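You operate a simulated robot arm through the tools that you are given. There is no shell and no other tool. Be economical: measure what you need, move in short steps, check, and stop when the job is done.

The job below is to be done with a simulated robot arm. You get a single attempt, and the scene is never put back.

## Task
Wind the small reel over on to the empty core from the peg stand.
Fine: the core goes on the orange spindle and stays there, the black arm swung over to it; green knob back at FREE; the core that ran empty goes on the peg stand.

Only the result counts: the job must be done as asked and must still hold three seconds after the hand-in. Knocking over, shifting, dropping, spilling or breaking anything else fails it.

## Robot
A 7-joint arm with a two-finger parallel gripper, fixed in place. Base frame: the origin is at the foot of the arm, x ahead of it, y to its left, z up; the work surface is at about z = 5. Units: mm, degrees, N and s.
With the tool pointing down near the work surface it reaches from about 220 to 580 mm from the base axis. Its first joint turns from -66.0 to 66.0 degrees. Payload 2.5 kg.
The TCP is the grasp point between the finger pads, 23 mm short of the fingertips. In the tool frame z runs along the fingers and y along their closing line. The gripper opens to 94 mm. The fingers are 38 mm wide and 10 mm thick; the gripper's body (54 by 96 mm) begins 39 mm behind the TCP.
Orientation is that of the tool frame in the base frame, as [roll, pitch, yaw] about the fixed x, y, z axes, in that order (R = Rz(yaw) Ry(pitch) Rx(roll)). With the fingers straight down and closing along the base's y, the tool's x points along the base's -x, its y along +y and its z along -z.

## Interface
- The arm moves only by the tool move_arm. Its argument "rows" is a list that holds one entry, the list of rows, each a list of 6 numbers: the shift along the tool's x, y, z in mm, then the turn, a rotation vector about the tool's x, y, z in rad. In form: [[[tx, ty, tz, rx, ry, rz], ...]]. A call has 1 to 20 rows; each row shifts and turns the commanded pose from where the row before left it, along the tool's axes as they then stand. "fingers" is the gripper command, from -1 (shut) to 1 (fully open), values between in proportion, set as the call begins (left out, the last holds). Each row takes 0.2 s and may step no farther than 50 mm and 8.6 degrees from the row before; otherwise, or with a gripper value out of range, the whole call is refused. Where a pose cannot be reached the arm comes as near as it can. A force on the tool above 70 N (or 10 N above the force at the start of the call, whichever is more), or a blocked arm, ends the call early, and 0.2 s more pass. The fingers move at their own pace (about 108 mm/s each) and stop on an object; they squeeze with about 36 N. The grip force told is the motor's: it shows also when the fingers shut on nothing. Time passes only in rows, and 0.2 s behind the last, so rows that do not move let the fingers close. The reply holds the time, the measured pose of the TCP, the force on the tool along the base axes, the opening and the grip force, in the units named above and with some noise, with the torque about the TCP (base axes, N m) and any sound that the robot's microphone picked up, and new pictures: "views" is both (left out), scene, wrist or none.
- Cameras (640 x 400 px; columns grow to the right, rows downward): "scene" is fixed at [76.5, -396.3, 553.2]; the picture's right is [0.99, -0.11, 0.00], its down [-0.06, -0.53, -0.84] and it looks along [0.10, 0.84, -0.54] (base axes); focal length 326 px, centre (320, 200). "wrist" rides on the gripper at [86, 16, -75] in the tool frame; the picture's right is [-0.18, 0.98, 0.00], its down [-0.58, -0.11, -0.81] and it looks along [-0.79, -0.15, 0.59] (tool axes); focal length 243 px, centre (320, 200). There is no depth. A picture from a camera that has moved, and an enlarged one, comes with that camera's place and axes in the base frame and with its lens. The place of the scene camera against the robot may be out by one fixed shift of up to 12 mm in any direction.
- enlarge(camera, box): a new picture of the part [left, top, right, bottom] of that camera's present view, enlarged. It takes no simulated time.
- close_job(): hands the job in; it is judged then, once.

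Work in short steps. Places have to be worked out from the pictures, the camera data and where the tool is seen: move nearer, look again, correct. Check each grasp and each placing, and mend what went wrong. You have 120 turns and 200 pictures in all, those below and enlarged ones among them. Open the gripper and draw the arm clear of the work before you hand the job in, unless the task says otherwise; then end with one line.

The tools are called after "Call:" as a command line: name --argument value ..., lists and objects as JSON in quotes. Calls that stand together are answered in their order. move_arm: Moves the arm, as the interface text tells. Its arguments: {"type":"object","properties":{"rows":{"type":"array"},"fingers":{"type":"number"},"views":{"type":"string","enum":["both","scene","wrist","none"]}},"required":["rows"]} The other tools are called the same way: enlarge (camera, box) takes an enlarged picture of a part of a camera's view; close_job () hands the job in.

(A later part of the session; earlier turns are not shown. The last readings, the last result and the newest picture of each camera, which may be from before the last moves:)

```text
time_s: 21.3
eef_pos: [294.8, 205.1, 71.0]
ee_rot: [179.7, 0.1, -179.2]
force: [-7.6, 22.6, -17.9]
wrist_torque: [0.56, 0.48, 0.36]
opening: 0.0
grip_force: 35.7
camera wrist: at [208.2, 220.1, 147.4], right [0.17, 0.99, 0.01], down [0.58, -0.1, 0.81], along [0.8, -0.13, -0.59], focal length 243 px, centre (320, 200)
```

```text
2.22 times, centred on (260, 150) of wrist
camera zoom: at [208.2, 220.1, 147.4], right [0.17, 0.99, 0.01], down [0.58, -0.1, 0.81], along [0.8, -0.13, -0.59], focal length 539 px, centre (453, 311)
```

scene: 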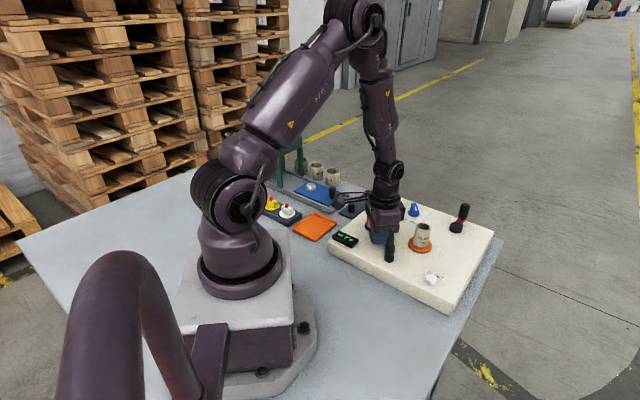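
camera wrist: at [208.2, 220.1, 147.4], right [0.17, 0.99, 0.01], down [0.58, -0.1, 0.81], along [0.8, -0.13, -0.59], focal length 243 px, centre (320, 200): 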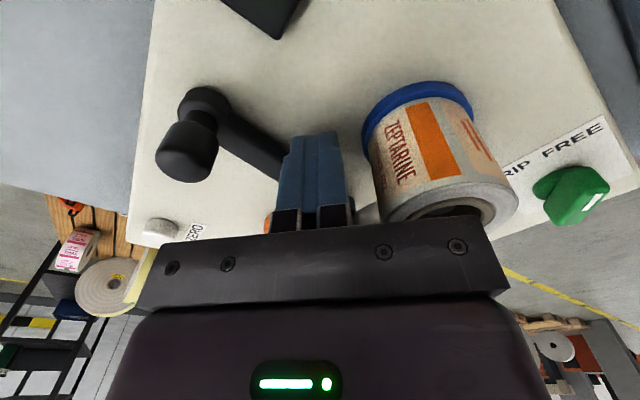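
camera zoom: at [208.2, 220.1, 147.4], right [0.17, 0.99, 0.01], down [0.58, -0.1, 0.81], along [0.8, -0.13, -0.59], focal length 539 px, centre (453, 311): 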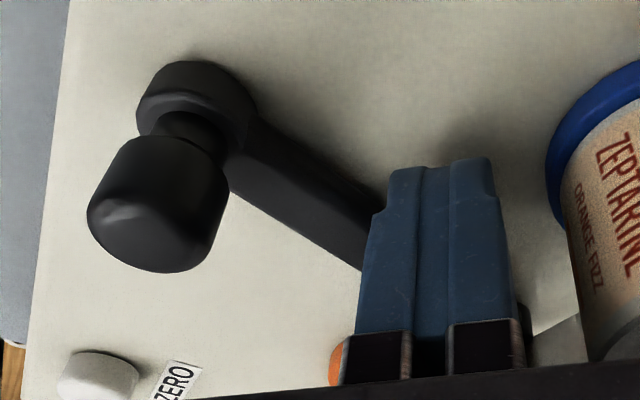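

The bar pivots at its middle, about (312,184), which explains the first block. The handle knob is now near (261,161). I'll lift, go round to the -y side of the knob and look again.

Call:
move_arm --rows '[[[5, 3, -10, 0, 0, 0], [0, 0, -45, 0, 0, 0], [15, -35, 0, 0, 0, 0], [15, -45, 0, 0, 0, 0]]]' --views "wrist"

Call:
enlarge --camera "wrist" --box '[220, 60, 460, 240]'

Call:
enlarge --camera "scene" --box '[340, 180, 480, 290]'

```text
time_s: 22.3
eef_pos: [259.5, 123.8, 125.4]
ee_rot: [-180.0, 0.2, -179.4]
force: [0.2, 0.0, -0.2]
wrist_torque: [0.01, 0.0, -0.01]
opening: 0.2
grip_force: 36.4
camera wrist: at [173.8, 140.9, 202.2], right [0.18, 0.98, 0.0], down [0.58, -0.1, 0.81], along [0.79, -0.14, -0.59], focal length 243 px, centre (320, 200)
```

wrist: 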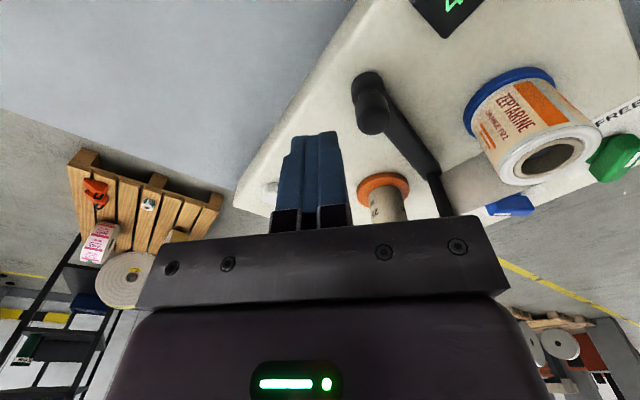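

```text
2.22 times, centred on (340, 150) of wrist
camera zoom: at [173.8, 140.9, 202.2], right [0.18, 0.98, 0.0], down [0.58, -0.1, 0.81], along [0.79, -0.14, -0.59], focal length 539 px, centre (276, 311)
```

zoom: 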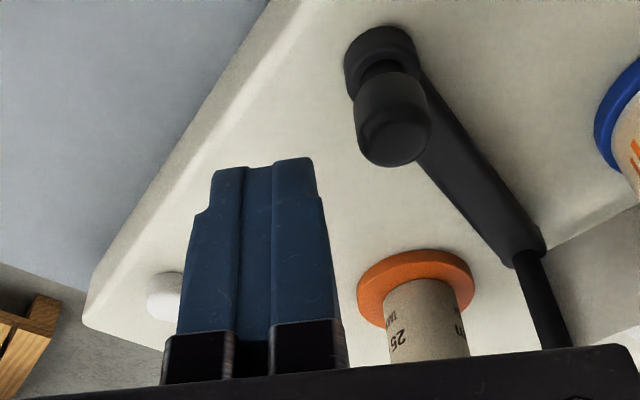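

```text
3.64 times, centred on (410, 235) of scene
camera zoom: at [76.5, -396.3, 553.2], right [0.99, -0.11, 0.0], down [-0.06, -0.53, -0.84], along [0.1, 0.84, -0.54], focal length 1184 px, centre (-7, 73)
```

zoom: 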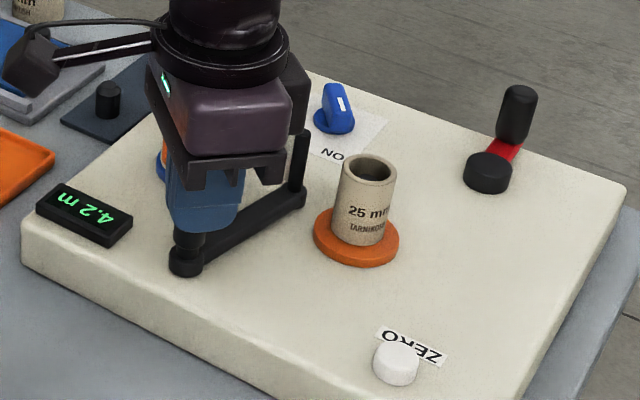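

The handle knob is at about (263,156) and the rod at about (347,210), still some 50 mm from the core. I'll descend on the -y side of the knob and push +y slowly.

Call:
move_arm --rows '[[[0, 0, 25, 0, 0, 0], [0, 0, 18, 0, 0, 0], [-2, 4, 0, 0, 0, 0], [0, 3, 0, 0, 0, 0], [0, 3, 0, 0, 0, 0], [0, 2, 0, 0, 0, 0], [0, 2, 0, 0, 0, 0], [0, 2, 0, 0, 0, 0], [0, 2, 0, 0, 0, 0], [0, 3, 0, 0, 0, 0], [0, 3, 0, 0, 0, 0], [0, 3, 0, 0, 0, 0]]]' --views "wrist"

Call:
enlarge --camera "scene" --box '[340, 180, 480, 290]'

```text
time_s: 24.9
eef_pos: [262.4, 149.4, 84.1]
ee_rot: [-179.8, -0.2, -179.8]
force: [1.0, -14.6, 5.6]
wrist_torque: [-0.25, -0.02, 0.03]
opening: 0.1
grip_force: 35.7
camera wrist: at [176.6, 166.2, 159.9], right [0.18, 0.98, 0.0], down [0.58, -0.1, 0.81], along [0.79, -0.15, -0.59], focal length 243 px, centre (320, 200)
```

wrist: 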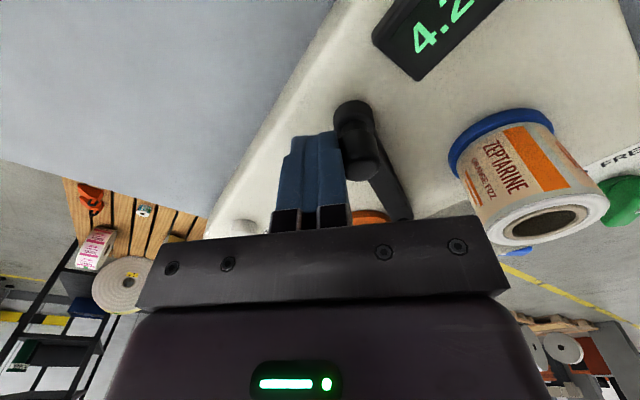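

```text
3.64 times, centred on (410, 235) of scene
camera zoom: at [76.5, -396.4, 553.3], right [0.99, -0.11, 0.0], down [-0.06, -0.53, -0.84], along [0.1, 0.84, -0.54], focal length 1184 px, centre (-7, 73)
```

zoom: 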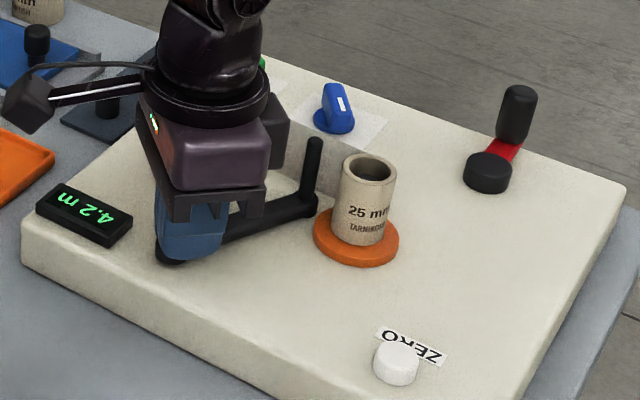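

It swings smoothly with about 15 N. I continue in small steps.

Call:
move_arm --rows '[[[0, 2, 0, 0, 0, 0], [0, 2, 0, 0, 0, 0], [0, 2, 0, 0, 0, 0], [0, 2, 0, 0, 0, 0], [0, 2, 0, 0, 0, 0]]]' --views "wrist"

Call:
enlarge --camera "scene" --box '[340, 180, 480, 290]'

```text
time_s: 25.9
eef_pos: [262.0, 150.3, 83.5]
ee_rot: [-179.1, -0.5, 179.5]
force: [2.0, -10.0, 4.0]
wrist_torque: [-0.1, 0.0, 0.03]
opening: 0.0
grip_force: 36.4
stopped in row 4: the force on the tool passed its limit at 72 N (the readings are from after the stop); the commanded pose is now the measured one
camera wrist: at [177.2, 168.2, 159.5], right [0.19, 0.98, -0.02], down [0.59, -0.1, 0.8], along [0.79, -0.16, -0.59], focal length 243 px, centre (320, 200)
```

wrist: 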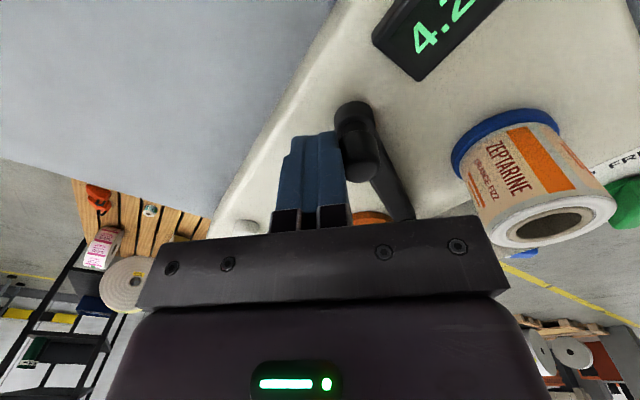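

```text
3.64 times, centred on (410, 235) of scene
camera zoom: at [76.5, -396.3, 553.3], right [0.99, -0.11, 0.0], down [-0.06, -0.53, -0.84], along [0.1, 0.84, -0.54], focal length 1184 px, centre (-7, 73)
```

zoom: 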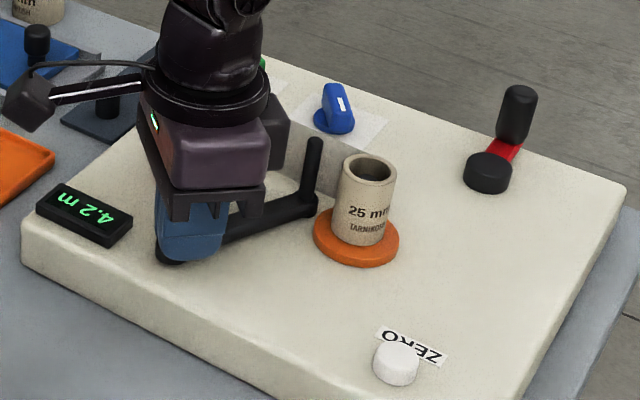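

The arm has reached its stop beside the core. I'll back off, lift, square the tool, and go above the green knob at about (357,357) with the fingers open.

Call:
move_arm --rows '[[[0, -5, -5, -0.016, -0.009, 0], [0, 0, -40, 0, 0, 0], [0, 0, -40, 0, 0, 0], [-17, 40, 0, 0, 0, 0], [-17, 40, 0, 0, 0, 0], [-17, 40, 0, 0, 0, 0], [-17, 40, 0, 0, 0, 0], [-17, 40, 0, 0, 0, 0], [-10, 10, 0, 0, 0, 0]]]' --fingers -0.1 --views "both"

Call:
enlarge --camera "wrist" --box '[200, 0, 480, 200]'

Call:
enlarge --camera "scene" --box '[340, 180, 480, 290]'

```text
time_s: 27.9
eef_pos: [358.7, 357.1, 169.2]
ee_rot: [179.9, 0.1, 179.6]
force: [0.0, 0.6, -0.9]
wrist_torque: [-0.05, 0.0, 0.01]
opening: 42.4
grip_force: 0.1
camera wrist: at [272.7, 372.8, 245.2], right [0.19, 0.98, 0.0], down [0.58, -0.11, 0.81], along [0.79, -0.15, -0.59], focal length 243 px, centre (320, 200)
```

scene: 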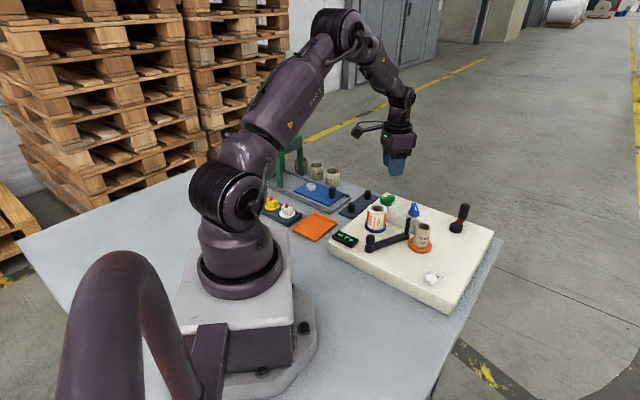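
wrist: 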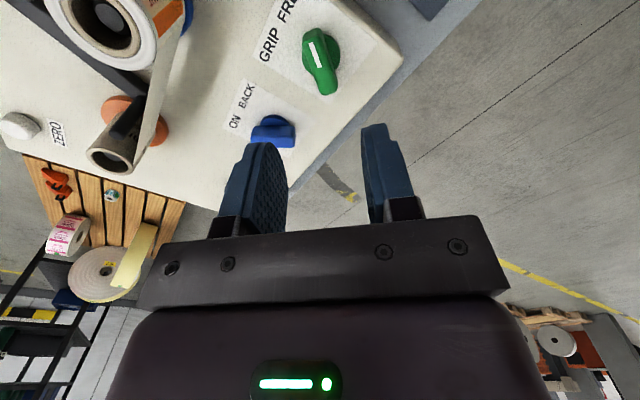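

```text
2.00 times, centred on (340, 100) of wrist
camera zoom: at [272.7, 372.8, 245.2], right [0.19, 0.98, 0.0], down [0.58, -0.11, 0.81], along [0.79, -0.15, -0.59], focal length 485 px, centre (280, 400)
```

zoom: 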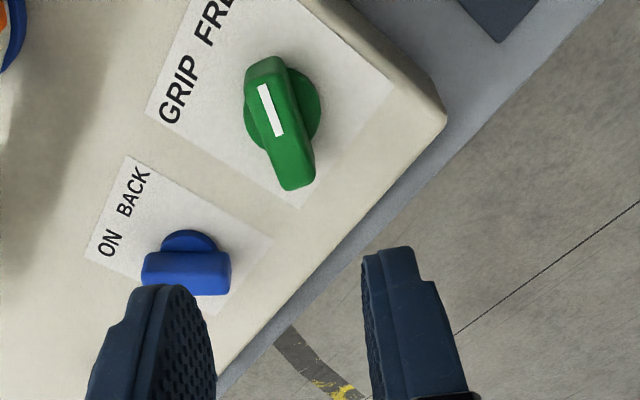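

```text
3.64 times, centred on (410, 235) of scene
camera zoom: at [76.5, -396.3, 553.2], right [0.99, -0.11, 0.0], down [-0.06, -0.53, -0.84], along [0.1, 0.84, -0.54], focal length 1184 px, centre (-7, 73)
```

zoom: 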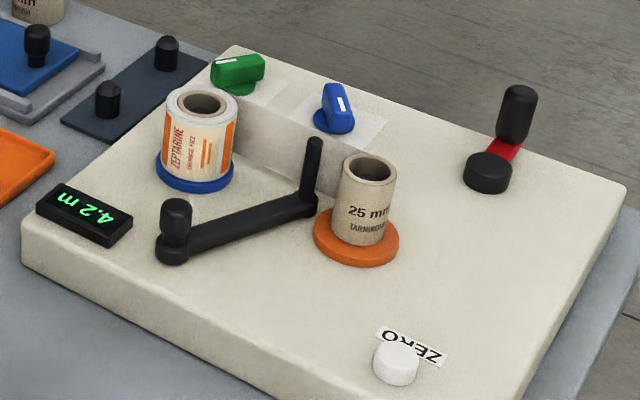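

The tape web now runs from the reel via the rod to the core. The green knob centre is about (355.5,358) with its bar along x. I'll descend to grasp the bar.

Call:
move_arm --rows '[[[3.2, 0.9, 40, 0, 0, 0], [0, 0, 30, 0, 0, 0], [0, 0, 15, 0, 0, 0], [0, 0, 7, 0, 0, 0], [0, 0, 0, 0, 0, 0]]]' --views "wrist"

Call:
enlarge --camera "scene" --box '[340, 160, 440, 230]'

```text
time_s: 29.1
eef_pos: [355.6, 357.4, 75.6]
ee_rot: [179.9, 0.2, 179.6]
force: [0.7, -0.2, -0.3]
wrist_torque: [0.02, 0.0, -0.05]
opening: 42.2
grip_force: 0.1
camera wrist: at [269.7, 373.7, 152.4], right [0.19, 0.98, 0.0], down [0.58, -0.11, 0.81], along [0.79, -0.15, -0.59], focal length 243 px, centre (320, 200)
```

wrist: 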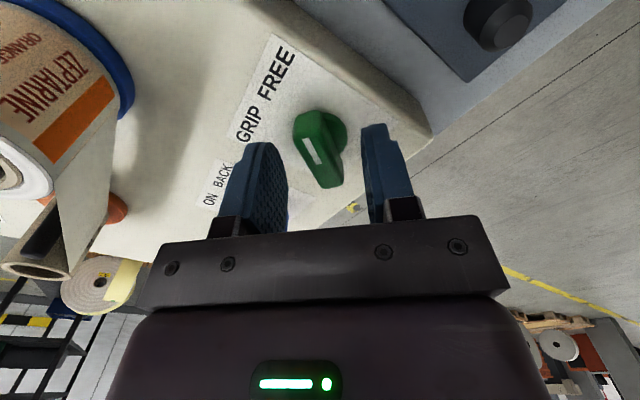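

```text
5.71 times, centred on (390, 195) of scene
camera zoom: at [76.5, -396.3, 553.2], right [0.99, -0.11, 0.0], down [-0.06, -0.53, -0.84], along [0.1, 0.84, -0.54], focal length 1861 px, centre (-80, 229)
```

zoom: 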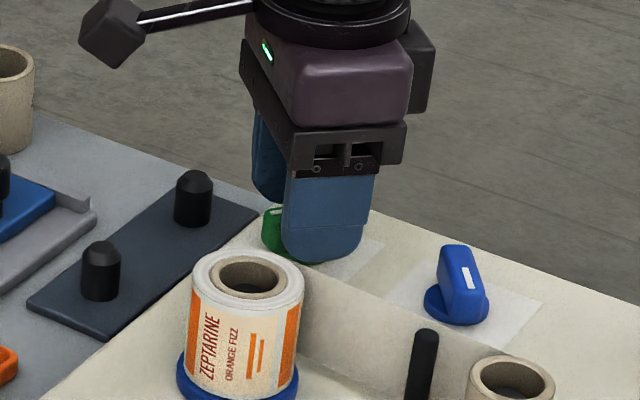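

The knob bar is between the fingers. I close on it.

Call:
move_arm --rows '[[[0, 0, 2, 0, 0, 0], [0, 0, 0, 0, 0, 0], [0, 0, 0, 0, 0, 0]]]' --fingers -1 --views "wrist"

```text
time_s: 29.9
eef_pos: [355.7, 357.5, 76.7]
ee_rot: [179.9, 0.3, 179.8]
force: [-5.9, -12.5, 24.3]
wrist_torque: [-0.34, 0.17, 1.92]
opening: 21.1
grip_force: 45.1
camera wrist: at [269.3, 373.7, 152.1], right [0.19, 0.98, 0.0], down [0.58, -0.11, 0.81], along [0.79, -0.15, -0.59], focal length 243 px, centre (320, 200)
```

wrist: 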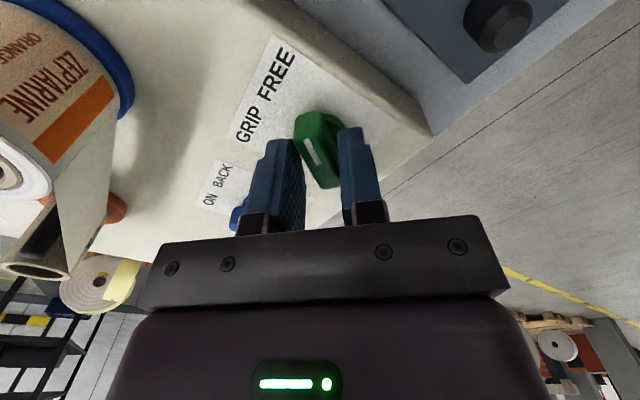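

The knob is gripped, at a slight angle. I'll raise 2 mm to ease the vertical load and start turning toward GRIP, counter-clockwise from above, checking partway.

Call:
move_arm --rows '[[[0, 0, -2, 0, 0, -0.1], [0, 0, 0, 0, 0, -0.12], [0, 0, 0, 0, 0, -0.12], [0, 0, 0, 0, 0, -0.12], [0, 0, 0, 0, 0, -0.12], [0, 0, 0, 0, 0, -0.12]]]' --views "wrist"

```text
time_s: 31.3
eef_pos: [355.3, 355.9, 77.2]
ee_rot: [-179.9, 0.1, -140.2]
force: [4.6, -0.1, -7.7]
wrist_torque: [-0.88, 1.09, -0.02]
opening: 15.0
grip_force: 45.0
camera wrist: at [278.7, 312.9, 152.0], right [-0.49, 0.87, 0.0], down [0.51, 0.29, 0.81], along [0.7, 0.39, -0.59], focal length 243 px, centre (320, 200)
```

wrist: 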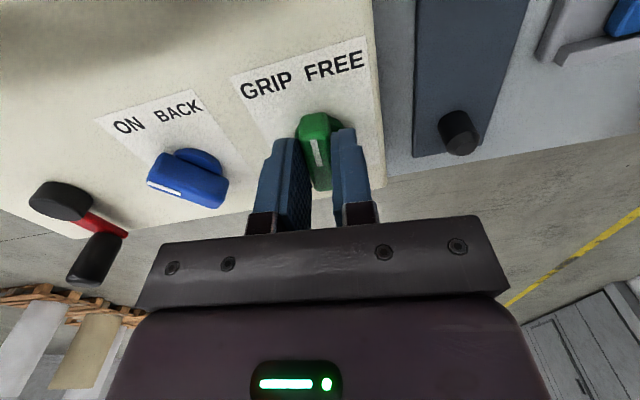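

The bar is held squarely and the knob is turning. I continue about 45° more.

Call:
move_arm --rows '[[[0, 0, 0, 0, 0, -0.13], [0, 0, 0, 0, 0, -0.13], [0, 0, 0, 0, 0, -0.13], [0, 0, 0, 0, 0, -0.13], [0, 0, 0, 0, 0, -0.13], [0, 0, 0, 0, 0, -0.13]]]' --views "wrist"

```text
time_s: 32.7
eef_pos: [356.7, 355.8, 76.2]
ee_rot: [-179.9, 0.0, -95.9]
force: [5.4, -12.5, -10.8]
wrist_torque: [0.56, 0.27, -2.02]
opening: 16.7
grip_force: 44.8
camera wrist: at [332.0, 271.0, 152.1], right [-0.96, 0.28, 0.0], down [0.17, 0.57, 0.81], along [0.23, 0.77, -0.59], focal length 243 px, centre (320, 200)
```

wrist: 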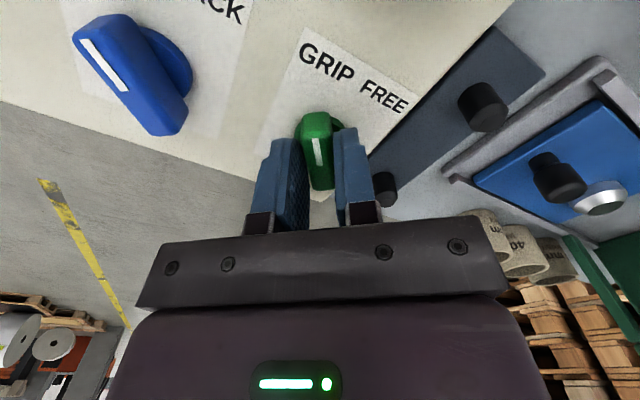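

The torque has risen to 2 N·m, so the knob is at its GRIP end stop. I release, lift and check the pointer.

Call:
move_arm --rows '[[[0, 0, 0, 0, 0, 0.08], [0, 0, 0, 0, 0, 0], [0, 0, -30, 0, 0, 0], [0, 0, -45, 0, 0, 0]]]' --fingers 0.1 --views "wrist"

Call:
enlarge --camera "wrist" --box '[180, 0, 460, 200]'

```text
time_s: 33.7
eef_pos: [353.7, 355.3, 152.1]
ee_rot: [-179.9, 0.1, -100.2]
force: [-0.7, -0.2, 0.7]
wrist_torque: [0.01, 0.01, -0.03]
opening: 51.5
grip_force: 0.2
camera wrist: at [323.3, 273.8, 227.0], right [-0.94, 0.35, 0.0], down [0.21, 0.55, 0.81], along [0.29, 0.76, -0.59], focal length 243 px, centre (320, 200)
```

wrist: 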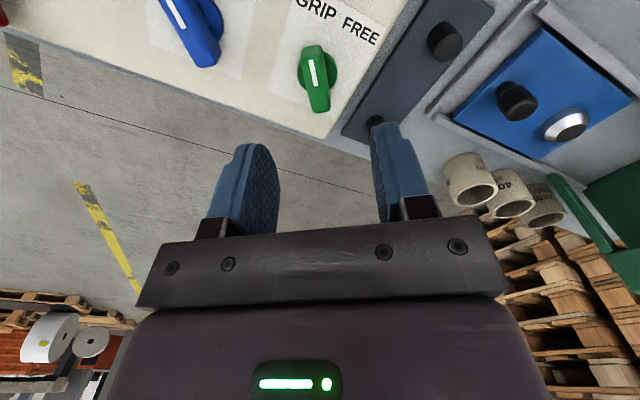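

```text
2.00 times, centred on (320, 100) of wrist
camera zoom: at [323.3, 273.8, 227.0], right [-0.94, 0.35, 0.0], down [0.21, 0.55, 0.81], along [0.29, 0.76, -0.59], focal length 485 px, centre (320, 400)
```

zoom: 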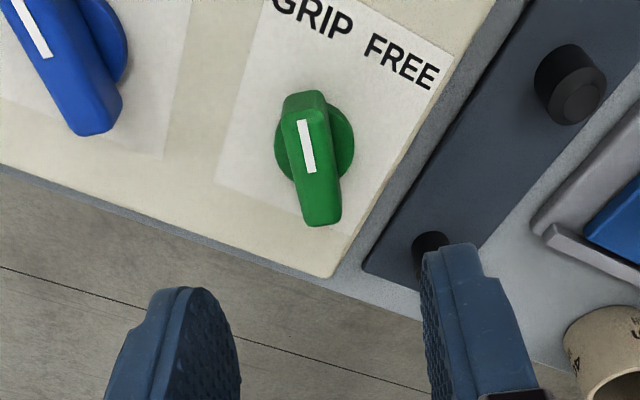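

Green points at GRIP. I'll turn the tool back to yaw 180 and move toward the crank to look.

Call:
move_arm --rows '[[[0, 0, -10, 0, 0, 0.127], [0, 0, 0, 0, 0, 0.127], [0, 0, 0, 0, 0, 0.127], [0, 0, 0, 0, 0, 0.127], [0, 0, 0, 0, 0, 0.127], [0, 0, 0, 0, 0, 0.127], [0, 0, 0, 0, 0, 0.127], [0, 0, 0, 0, 0, 0.127], [0, 0, 0, 0, 0, 0.127], [0, 0, 0, 0, 0, 0.127], [0, 0, 0, 0, 0, 0.127], [-30, -35, 0, 0, 0, 0], [-30, -35, 0, 0, 0, 0], [-30, -35, 0, 0, 0, 0]]]' --fingers 0.1 --views "wrist"

Call:
enlarge --camera "wrist" --box '[220, 50, 460, 220]'

Call:
enlarge --camera "scene" --box '[340, 180, 500, 290]'

```text
time_s: 36.7
eef_pos: [443.8, 252.4, 161.8]
ee_rot: [179.9, 0.1, 179.8]
force: [0.0, -0.8, -0.5]
wrist_torque: [0.0, 0.0, -0.01]
opening: 51.8
grip_force: 0.1
camera wrist: at [358.4, 267.8, 237.9], right [0.19, 0.98, 0.0], down [0.58, -0.11, 0.81], along [0.79, -0.15, -0.59], focal length 243 px, centre (320, 200)
```

wrist: 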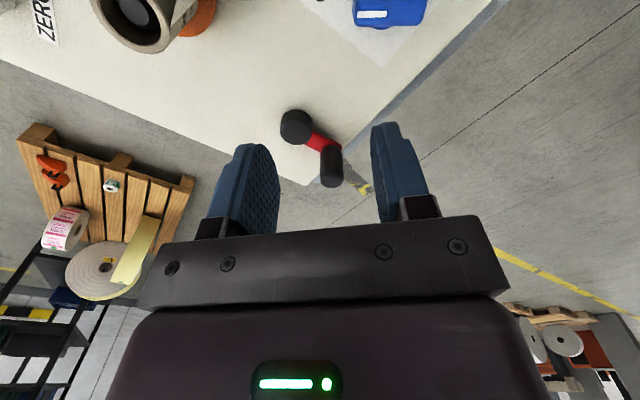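

```text
2.35 times, centred on (340, 135) of wrist
camera zoom: at [358.4, 267.8, 237.9], right [0.19, 0.98, 0.0], down [0.58, -0.11, 0.81], along [0.79, -0.15, -0.59], focal length 571 px, centre (273, 353)
```

zoom: 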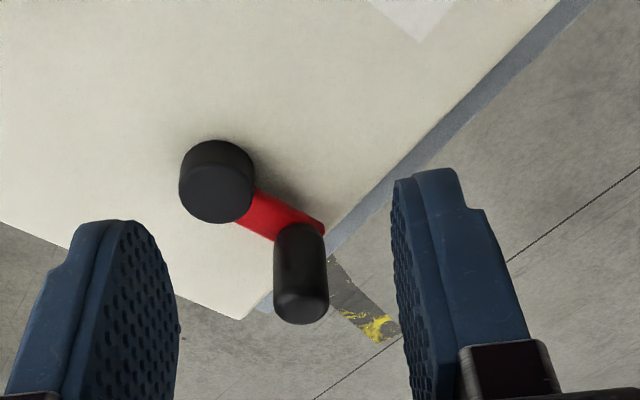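

```text
3.64 times, centred on (420, 235) of scene
camera zoom: at [76.5, -396.3, 553.2], right [0.99, -0.11, 0.0], down [-0.06, -0.53, -0.84], along [0.1, 0.84, -0.54], focal length 1184 px, centre (-44, 73)
```

zoom: 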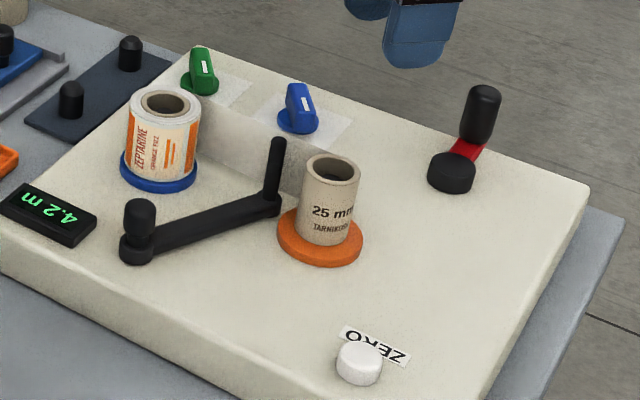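

The crank hub is near (486,223) and the handle near (517.5,248.5), about 20 mm in diameter and up to z≈96, so the crank radius is about 40. I'll go over the handle and lower around it.

Call:
move_arm --rows '[[[-37, -2, 0, 0, 0, 0], [-36.5, -2, 0, 0, 0, 0], [0, 0, 25, 0, 0, 0], [0, 0, 25, 0, 0, 0], [0, 0, 20, 0, 0, 0], [0, 0, 0, 0, 0, 0]]]' --views "both"

Call:
enlarge --camera "wrist" --box '[220, 60, 460, 240]'

```text
time_s: 38.1
eef_pos: [518.6, 246.9, 92.7]
ee_rot: [180.0, 0.2, 179.8]
force: [0.3, -0.6, 0.0]
wrist_torque: [0.02, 0.03, 0.02]
opening: 51.8
grip_force: 0.0
camera wrist: at [432.9, 263.9, 168.2], right [0.19, 0.98, 0.0], down [0.58, -0.11, 0.81], along [0.79, -0.15, -0.59], focal length 243 px, centre (320, 200)
```

scene: 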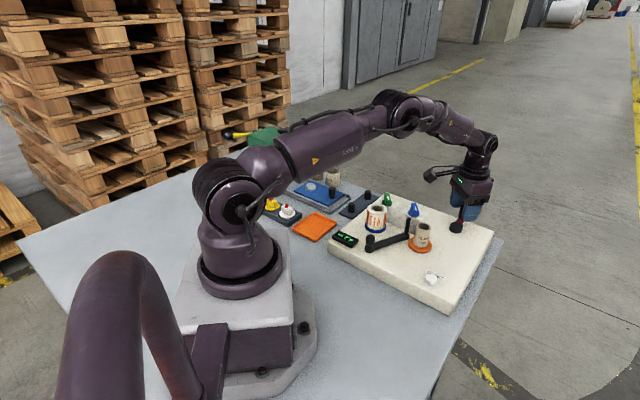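
wrist: 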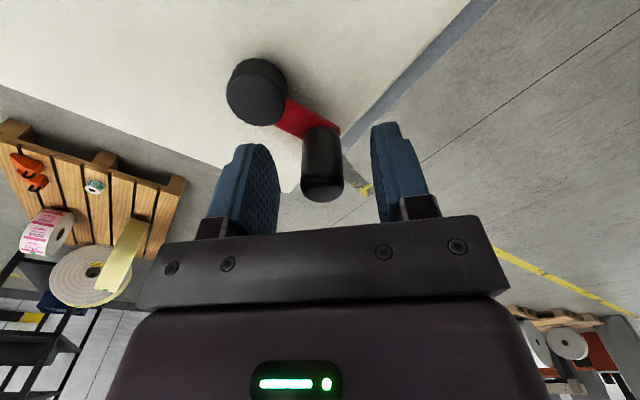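

```text
2.22 times, centred on (340, 150) of wrist
camera zoom: at [432.9, 263.9, 168.2], right [0.19, 0.98, 0.0], down [0.58, -0.11, 0.81], along [0.79, -0.15, -0.59], focal length 539 px, centre (276, 311)
```

zoom: 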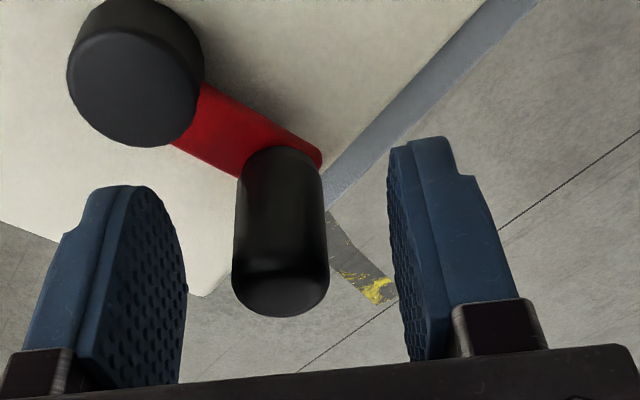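

The handle sits between the fingers. I close on it.

Call:
move_arm --rows '[[[0, 1.3, 1, 0, 0, 0], [0, 0, 0, 0, 0, 0], [0, 0, 0, 0, 0, 0]]]' --fingers -1 --views "wrist"

```text
time_s: 38.9
eef_pos: [519.4, 247.5, 91.8]
ee_rot: [180.0, 0.0, 179.8]
force: [-7.4, -7.2, 10.5]
wrist_torque: [-0.15, 0.01, -0.02]
opening: 21.1
grip_force: 45.4
camera wrist: at [432.8, 264.5, 167.9], right [0.19, 0.98, 0.0], down [0.58, -0.11, 0.81], along [0.79, -0.15, -0.59], focal length 243 px, centre (320, 200)
```

wrist: 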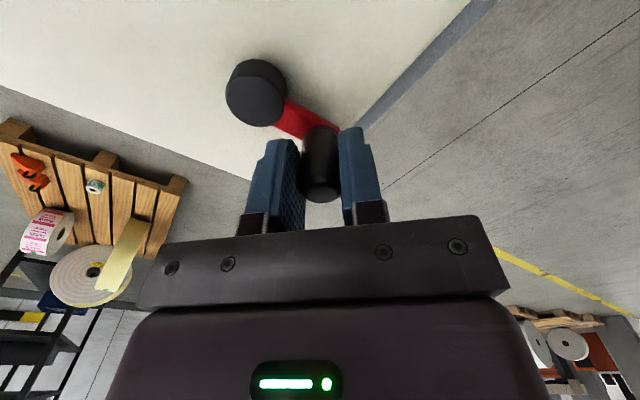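

The handle is held at 39° about the hub. As a test I turn clockwise about 60° in 15° rows and watch the counter.

Call:
move_arm --rows '[[[-5.5, -9, 0, 0, 0, 0], [-3, -10.2, 0, 0, 0, 0], [-0.3, -10.5, 0, 0, 0, 0], [2.5, -10.3, 0, 0, 0, 0]]]' --views "wrist"

Call:
enlarge --camera "scene" --box '[330, 180, 490, 280]'

```text
time_s: 39.9
eef_pos: [528.3, 204.4, 92.6]
ee_rot: [-180.0, 0.7, 179.5]
force: [26.3, -10.7, -5.3]
wrist_torque: [0.01, -0.55, -0.06]
opening: 21.7
grip_force: 44.7
camera wrist: at [441.0, 221.5, 167.2], right [0.19, 0.98, 0.0], down [0.57, -0.11, 0.81], along [0.8, -0.16, -0.58], focal length 243 px, centre (320, 200)
```

wrist: 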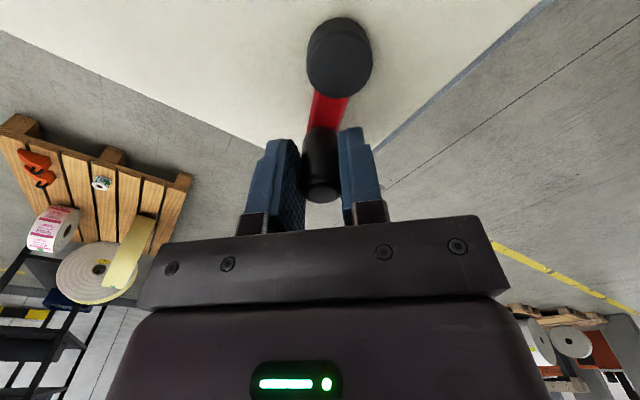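

```text
4.00 times, centred on (410, 230) of scene
camera zoom: at [76.5, -396.3, 553.3], right [0.99, -0.11, 0.0], down [-0.06, -0.53, -0.84], along [0.1, 0.84, -0.54], focal length 1303 px, centre (-40, 80)
```

zoom: 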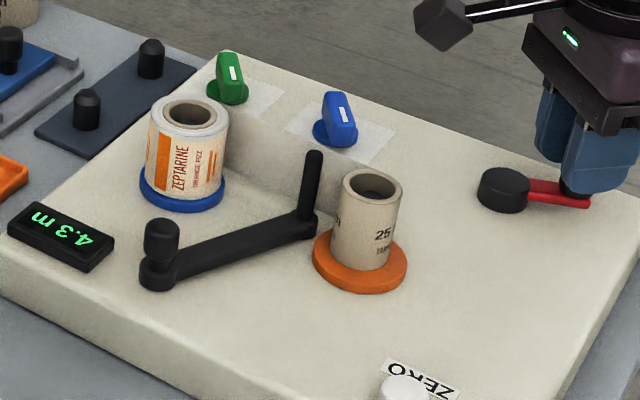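

The counter rose to 4.3 and both spindles turned, so clockwise winds forward. I continue clockwise another 80° and refine the circle from the readings.

Call:
move_arm --rows '[[[6.7, -15.3, 0, 0, 0, 0], [11.8, -9.2, 0, 0, 0, 0], [14.2, -4.6, 0, 0, 0, 0], [15, 0.5, 0, 0, 0, 0], [0, 0, 0, 0, 0, 0]]]' --views "wrist"

```text
time_s: 41.1
eef_pos: [476.2, 182.7, 92.0]
ee_rot: [179.7, 0.2, 180.0]
force: [-1.9, -4.0, 28.4]
wrist_torque: [-0.56, 0.87, -0.05]
opening: 21.2
grip_force: 44.6
camera wrist: at [390.2, 198.1, 167.8], right [0.19, 0.98, 0.01], down [0.58, -0.11, 0.81], along [0.79, -0.15, -0.59], focal length 243 px, centre (320, 200)
```

wrist: 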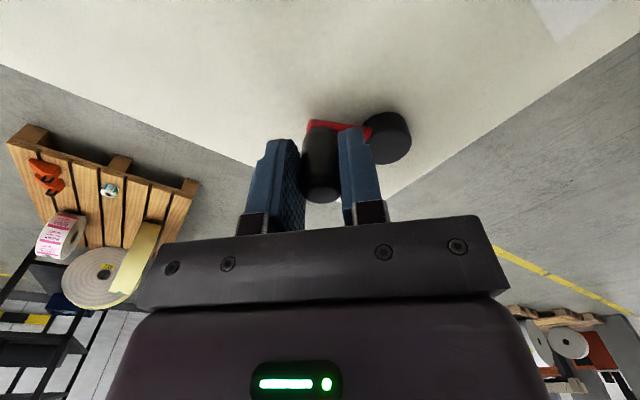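

The circle refines to centre about (491,219.5) and radius about 40. I raise 3 mm, since there was a little upward load, and continue clockwise.

Call:
move_arm --rows '[[[13.3, 11, -3, 0, 0, 0], [8.5, 10.9, 0, 0, 0, 0], [4.3, 13.2, 0, 0, 0, 0], [-0.5, 13.8, 0, 0, 0, 0], [-5.1, 12.8, 0, 0, 0, 0], [0, 0, 0, 0, 0, 0]]]' --views "wrist"

Call:
enlarge --camera "scene" --box '[330, 180, 490, 280]'

```text
time_s: 42.5
eef_pos: [456.6, 239.8, 92.5]
ee_rot: [-180.0, 0.0, 179.7]
force: [7.6, -5.5, -19.6]
wrist_torque: [0.09, -1.22, -0.01]
opening: 21.3
grip_force: 45.6
camera wrist: at [370.4, 257.3, 167.7], right [0.19, 0.98, 0.0], down [0.58, -0.11, 0.81], along [0.79, -0.15, -0.59], focal length 243 px, centre (320, 200)
```

wrist: 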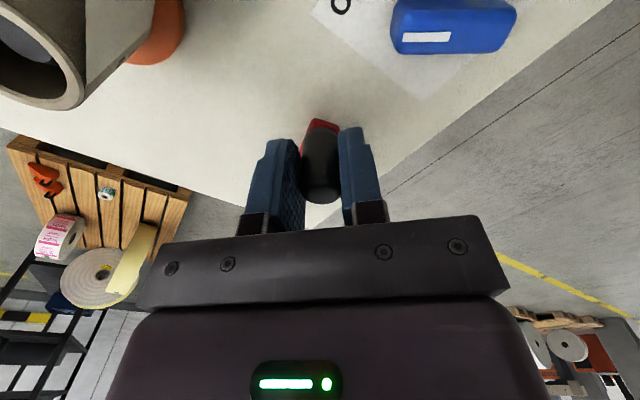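

```text
4.00 times, centred on (410, 230) of scene
camera zoom: at [76.6, -396.3, 553.3], right [0.99, -0.11, 0.0], down [-0.06, -0.53, -0.84], along [0.1, 0.84, -0.54], focal length 1303 px, centre (-40, 80)
```

zoom: 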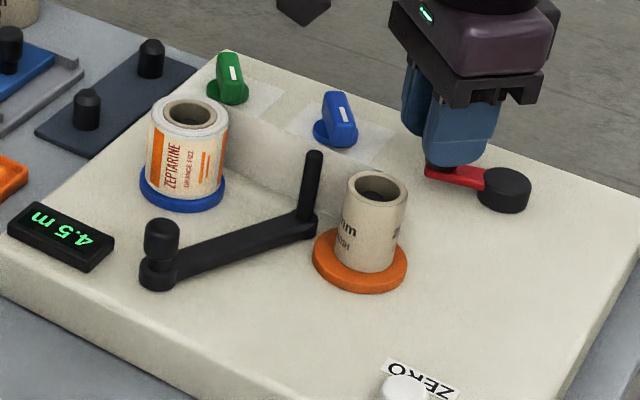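

The counter reads 4.5 and the forces are small. I now do one full clockwise revolution in 30° rows.

Call:
move_arm --rows '[[[-15.1, 14.0, 0, 0, 0, 0], [-20.1, 4.7, 0, 0, 0, 0], [-19.7, -6.0, 0, 0, 0, 0], [-14.0, -15.1, 0, 0, 0, 0], [-4.7, -20.1, 0, 0, 0, 0], [6.0, -19.7, 0, 0, 0, 0], [15.1, -14.0, 0, 0, 0, 0], [20.1, -4.7, 0, 0, 0, 0], [19.7, 6.0, 0, 0, 0, 0], [14.0, 15.1, 0, 0, 0, 0], [4.7, 20.1, 0, 0, 0, 0], [-6.0, 19.7, 0, 0, 0, 0]]]' --views "none"

Call:
enlarge --camera "scene" --box '[330, 180, 490, 280]'

```text
time_s: 45.1
eef_pos: [457.0, 241.8, 92.5]
ee_rot: [-180.0, 0.1, 179.6]
force: [8.9, -6.5, -28.0]
wrist_torque: [0.08, 0.03, -0.04]
opening: 21.3
grip_force: 44.7
```

```text
4.00 times, centred on (410, 230) of scene
camera zoom: at [76.6, -396.3, 553.3], right [0.99, -0.11, 0.0], down [-0.06, -0.53, -0.84], along [0.1, 0.84, -0.54], focal length 1303 px, centre (-40, 80)
```

zoom: 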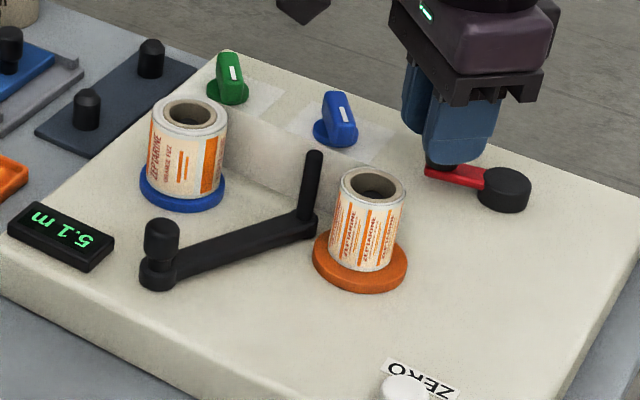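

Winding works: the printed tape is now on the orange core and the counter reads 5.1. I continue with 20 rows.

Call:
move_arm --rows '[[[-15.1, 14.0, 1.5, 0, 0, 0], [-20.1, 4.7, 0, 0, 0, 0], [-19.7, -6.0, 0, 0, 0, 0], [-14.0, -15.1, 0, 0, 0, 0], [-4.7, -20.1, 0, 0, 0, 0], [6.0, -19.7, 0, 0, 0, 0], [15.1, -14.0, 0, 0, 0, 0], [20.1, -4.7, 0, 0, 0, 0], [19.7, 6.0, 0, 0, 0, 0], [14.0, 15.1, 0, 0, 0, 0], [4.7, 20.1, 0, 0, 0, 0], [-6.0, 19.7, 0, 0, 0, 0], [-15.1, 14.0, 0, 0, 0, 0], [-20.1, 4.7, 0, 0, 0, 0], [-19.7, -6.0, 0, 0, 0, 0], [-14.0, -15.1, 0, 0, 0, 0], [-4.7, -20.1, 0, 0, 0, 0], [6.0, -19.7, 0, 0, 0, 0], [15.1, -14.0, 0, 0, 0, 0], [20.1, -4.7, 0, 0, 0, 0]]]' --views "none"

Call:
enlarge --camera "scene" --box '[330, 180, 490, 280]'

```text
time_s: 49.3
eef_pos: [488.4, 179.9, 93.7]
ee_rot: [-180.0, 0.2, 179.7]
force: [0.7, -7.2, 8.9]
wrist_torque: [-0.16, -1.41, -0.06]
opening: 21.3
grip_force: 45.2
```

```text
4.00 times, centred on (410, 230) of scene
camera zoom: at [76.5, -396.4, 553.3], right [0.99, -0.11, 0.0], down [-0.06, -0.53, -0.84], along [0.1, 0.84, -0.54], focal length 1303 px, centre (-40, 80)
```

zoom: 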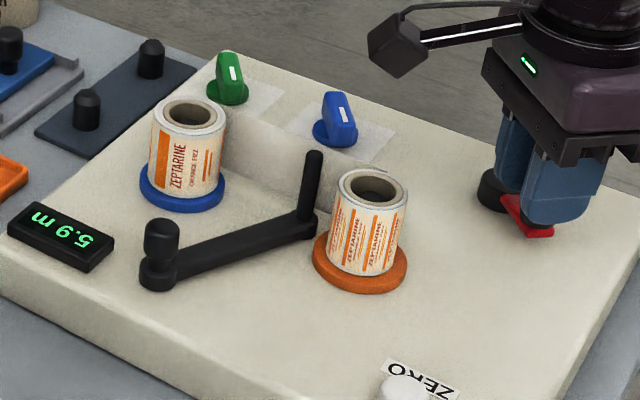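

The counter is at 5.9 m and the reel is getting thinner. Next 20 rows, continuing from the -92° position.

Call:
move_arm --rows '[[[19.7, 6.0, 0, 0, 0, 0], [14.0, 15.1, 0, 0, 0, 0], [4.7, 20.1, 0, 0, 0, 0], [-6.0, 19.7, 0, 0, 0, 0], [-15.1, 14.0, 0, 0, 0, 0], [-20.1, 4.7, 0, 0, 0, 0], [-19.7, -6.0, 0, 0, 0, 0], [-14.0, -15.1, 0, 0, 0, 0], [-4.7, -20.1, 0, 0, 0, 0], [6.0, -19.7, 0, 0, 0, 0], [15.1, -14.0, 0, 0, 0, 0], [20.1, -4.7, 0, 0, 0, 0], [19.7, 6.0, 0, 0, 0, 0], [14.0, 15.1, 0, 0, 0, 0], [4.7, 20.1, 0, 0, 0, 0], [-6.0, 19.7, 0, 0, 0, 0], [-15.1, 14.0, 0, 0, 0, 0], [-20.1, 4.7, 0, 0, 0, 0], [-19.7, -6.0, 0, 0, 0, 0], [-14.0, -15.1, 0, 0, 0, 0]]]' --views "none"

Call:
enlarge --camera "scene" --box '[330, 180, 490, 280]'

```text
time_s: 53.5
eef_pos: [525.5, 238.0, 92.3]
ee_rot: [179.9, 0.0, 179.7]
force: [-18.0, -9.6, 15.1]
wrist_torque: [-0.17, -0.78, -0.04]
opening: 21.2
grip_force: 45.2
```

```text
4.00 times, centred on (410, 230) of scene
camera zoom: at [76.4, -396.4, 553.2], right [0.99, -0.11, 0.0], down [-0.06, -0.53, -0.84], along [0.1, 0.84, -0.54], focal length 1303 px, centre (-40, 80)
```

zoom: 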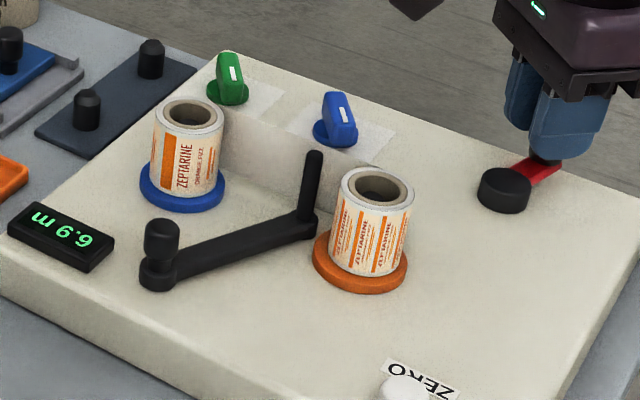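

6.9 m and winding evenly. Next 20 rows from 28°.

Call:
move_arm --rows '[[[-4.7, -20.1, 0, 0, 0, 0], [6.0, -19.7, 0, 0, 0, 0], [15.1, -14.0, 0, 0, 0, 0], [20.1, -4.7, 0, 0, 0, 0], [19.7, 6.0, 0, 0, 0, 0], [14.0, 15.1, 0, 0, 0, 0], [4.7, 20.1, 0, 0, 0, 0], [-6.0, 19.7, 0, 0, 0, 0], [-15.1, 14.0, 0, 0, 0, 0], [-20.1, 4.7, 0, 0, 0, 0], [-19.7, -6.0, 0, 0, 0, 0], [-14.0, -15.1, 0, 0, 0, 0], [-4.7, -20.1, 0, 0, 0, 0], [6.0, -19.7, 0, 0, 0, 0], [15.1, -14.0, 0, 0, 0, 0], [20.1, -4.7, 0, 0, 0, 0], [19.7, 6.0, 0, 0, 0, 0], [14.0, 15.1, 0, 0, 0, 0], [4.7, 20.1, 0, 0, 0, 0], [-6.0, 19.7, 0, 0, 0, 0]]]' --views "none"

Call:
enlarge --camera "scene" --box '[330, 180, 490, 280]'

```text
time_s: 57.7
eef_pos: [455.9, 241.3, 93.2]
ee_rot: [180.0, 0.2, 179.5]
force: [9.5, -5.4, -7.3]
wrist_torque: [0.19, 0.87, -0.05]
opening: 21.3
grip_force: 44.7
```

```text
4.00 times, centred on (410, 230) of scene
camera zoom: at [76.5, -396.3, 553.3], right [0.99, -0.11, 0.0], down [-0.06, -0.53, -0.84], along [0.1, 0.84, -0.54], focal length 1303 px, centre (-40, 80)
```

zoom: 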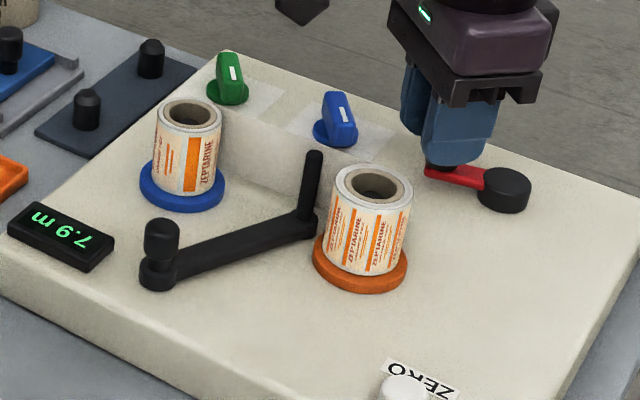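

7.9 m and the reel is thinner. Continue.

Call:
move_arm --rows '[[[-15.1, 14.0, 0, 0, 0, 0], [-20.1, 4.7, 0, 0, 0, 0], [-19.7, -6.0, 0, 0, 0, 0], [-14.0, -15.1, 0, 0, 0, 0], [-4.7, -20.1, 0, 0, 0, 0], [6.0, -19.7, 0, 0, 0, 0], [15.1, -14.0, 0, 0, 0, 0], [20.1, -4.7, 0, 0, 0, 0], [19.7, 6.0, 0, 0, 0, 0], [14.0, 15.1, 0, 0, 0, 0], [4.7, 20.1, 0, 0, 0, 0], [-6.0, 19.7, 0, 0, 0, 0], [-15.1, 14.0, 0, 0, 0, 0], [-20.1, 4.7, 0, 0, 0, 0], [-19.7, -6.0, 0, 0, 0, 0], [-14.0, -15.1, 0, 0, 0, 0], [-4.7, -20.1, 0, 0, 0, 0], [6.0, -19.7, 0, 0, 0, 0], [15.1, -14.0, 0, 0, 0, 0], [20.1, -4.7, 0, 0, 0, 0]]]' --views "none"

Call:
enlarge --camera "scene" --box '[330, 180, 490, 280]'

```text
time_s: 61.9
eef_pos: [488.7, 178.7, 92.2]
ee_rot: [-179.9, 0.3, 179.8]
force: [0.0, -5.6, 2.1]
wrist_torque: [-0.13, -1.32, -0.05]
opening: 21.3
grip_force: 44.2
```

```text
4.00 times, centred on (410, 230) of scene
camera zoom: at [76.5, -396.3, 553.3], right [0.99, -0.11, 0.0], down [-0.06, -0.53, -0.84], along [0.1, 0.84, -0.54], focal length 1303 px, centre (-40, 80)
```

zoom: 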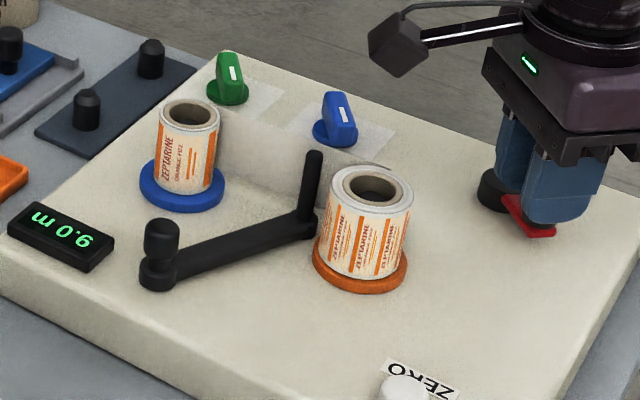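

9.0 m. Next block from -92°.

Call:
move_arm --rows '[[[19.7, 6.0, 0, 0, 0, 0], [14.0, 15.1, 0, 0, 0, 0], [4.7, 20.1, 0, 0, 0, 0], [-6.0, 19.7, 0, 0, 0, 0], [-15.1, 14.0, 0, 0, 0, 0], [-20.1, 4.7, 0, 0, 0, 0], [-19.7, -6.0, 0, 0, 0, 0], [-14.0, -15.1, 0, 0, 0, 0], [-4.7, -20.1, 0, 0, 0, 0], [6.0, -19.7, 0, 0, 0, 0], [15.1, -14.0, 0, 0, 0, 0], [20.1, -4.7, 0, 0, 0, 0], [19.7, 6.0, 0, 0, 0, 0], [14.0, 15.1, 0, 0, 0, 0], [4.7, 20.1, 0, 0, 0, 0], [-6.0, 19.7, 0, 0, 0, 0], [-15.1, 14.0, 0, 0, 0, 0], [-20.1, 4.7, 0, 0, 0, 0], [-19.7, -6.0, 0, 0, 0, 0], [-14.0, -15.1, 0, 0, 0, 0]]]' --views "none"

Call:
enlarge --camera "scene" --box '[330, 180, 490, 280]'

```text
time_s: 66.1
eef_pos: [523.7, 239.3, 93.3]
ee_rot: [180.0, -0.2, 179.8]
force: [-20.9, -11.4, 14.2]
wrist_torque: [-0.12, -0.66, -0.03]
opening: 21.3
grip_force: 44.8
```

```text
4.00 times, centred on (410, 230) of scene
camera zoom: at [76.4, -396.4, 553.2], right [0.99, -0.11, 0.0], down [-0.06, -0.53, -0.84], along [0.1, 0.84, -0.54], focal length 1303 px, centre (-40, 80)
```

zoom: 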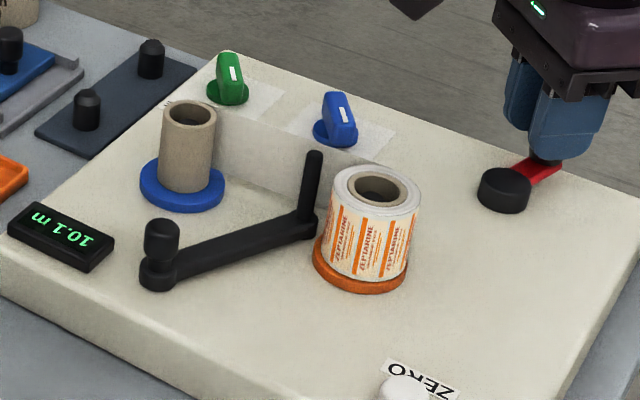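

The blue-spindle core looks bare at 10.1 m. I zoom in to see whether tape still bridges the two.

Call:
enlarge --camera "scene" --box '[360, 195, 450, 260]'

```text
6.15 times, centred on (405, 228) of scene
camera zoom: at [76.4, -396.4, 553.2], right [0.99, -0.11, 0.0], down [-0.06, -0.53, -0.84], along [0.1, 0.84, -0.54], focal length 2004 px, centre (-203, 31)
```

zoom: 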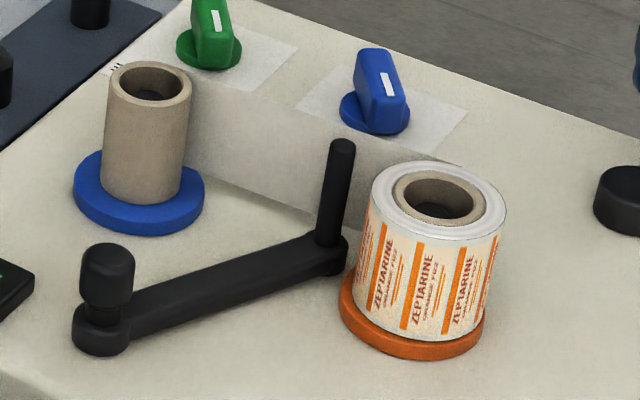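

The core is bare but the tail still bridges across. I wind half a revolution more and look.

Call:
move_arm --rows '[[[-4.7, -20.1, 0, 0, 0, 0], [6.0, -19.7, 0, 0, 0, 0], [15.1, -14.0, 0, 0, 0, 0], [20.1, -4.7, 0, 0, 0, 0], [19.7, 6.0, 0, 0, 0, 0], [14.0, 15.1, 0, 0, 0, 0]]]' --views "none"

Call:
enlarge --camera "scene" --box '[330, 180, 490, 280]'

```text
time_s: 67.5
eef_pos: [452.5, 205.8, 91.2]
ee_rot: [179.7, -0.1, 179.8]
force: [-3.4, -1.2, -0.2]
wrist_torque: [-0.29, 1.26, -0.01]
opening: 21.5
grip_force: 45.7
```

```text
4.00 times, centred on (410, 230) of scene
camera zoom: at [76.5, -396.3, 553.2], right [0.99, -0.11, 0.0], down [-0.06, -0.53, -0.84], along [0.1, 0.84, -0.54], focal length 1303 px, centre (-40, 80)
```

zoom: 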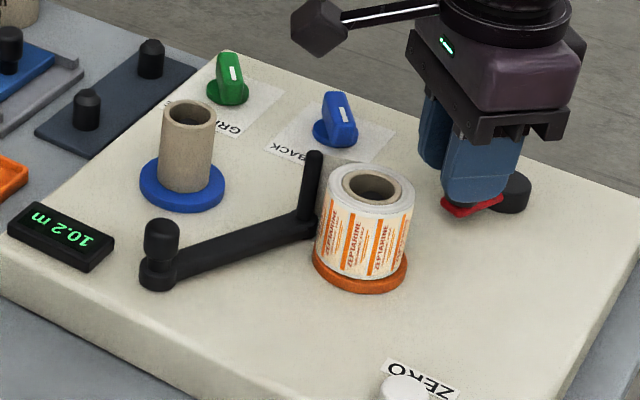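

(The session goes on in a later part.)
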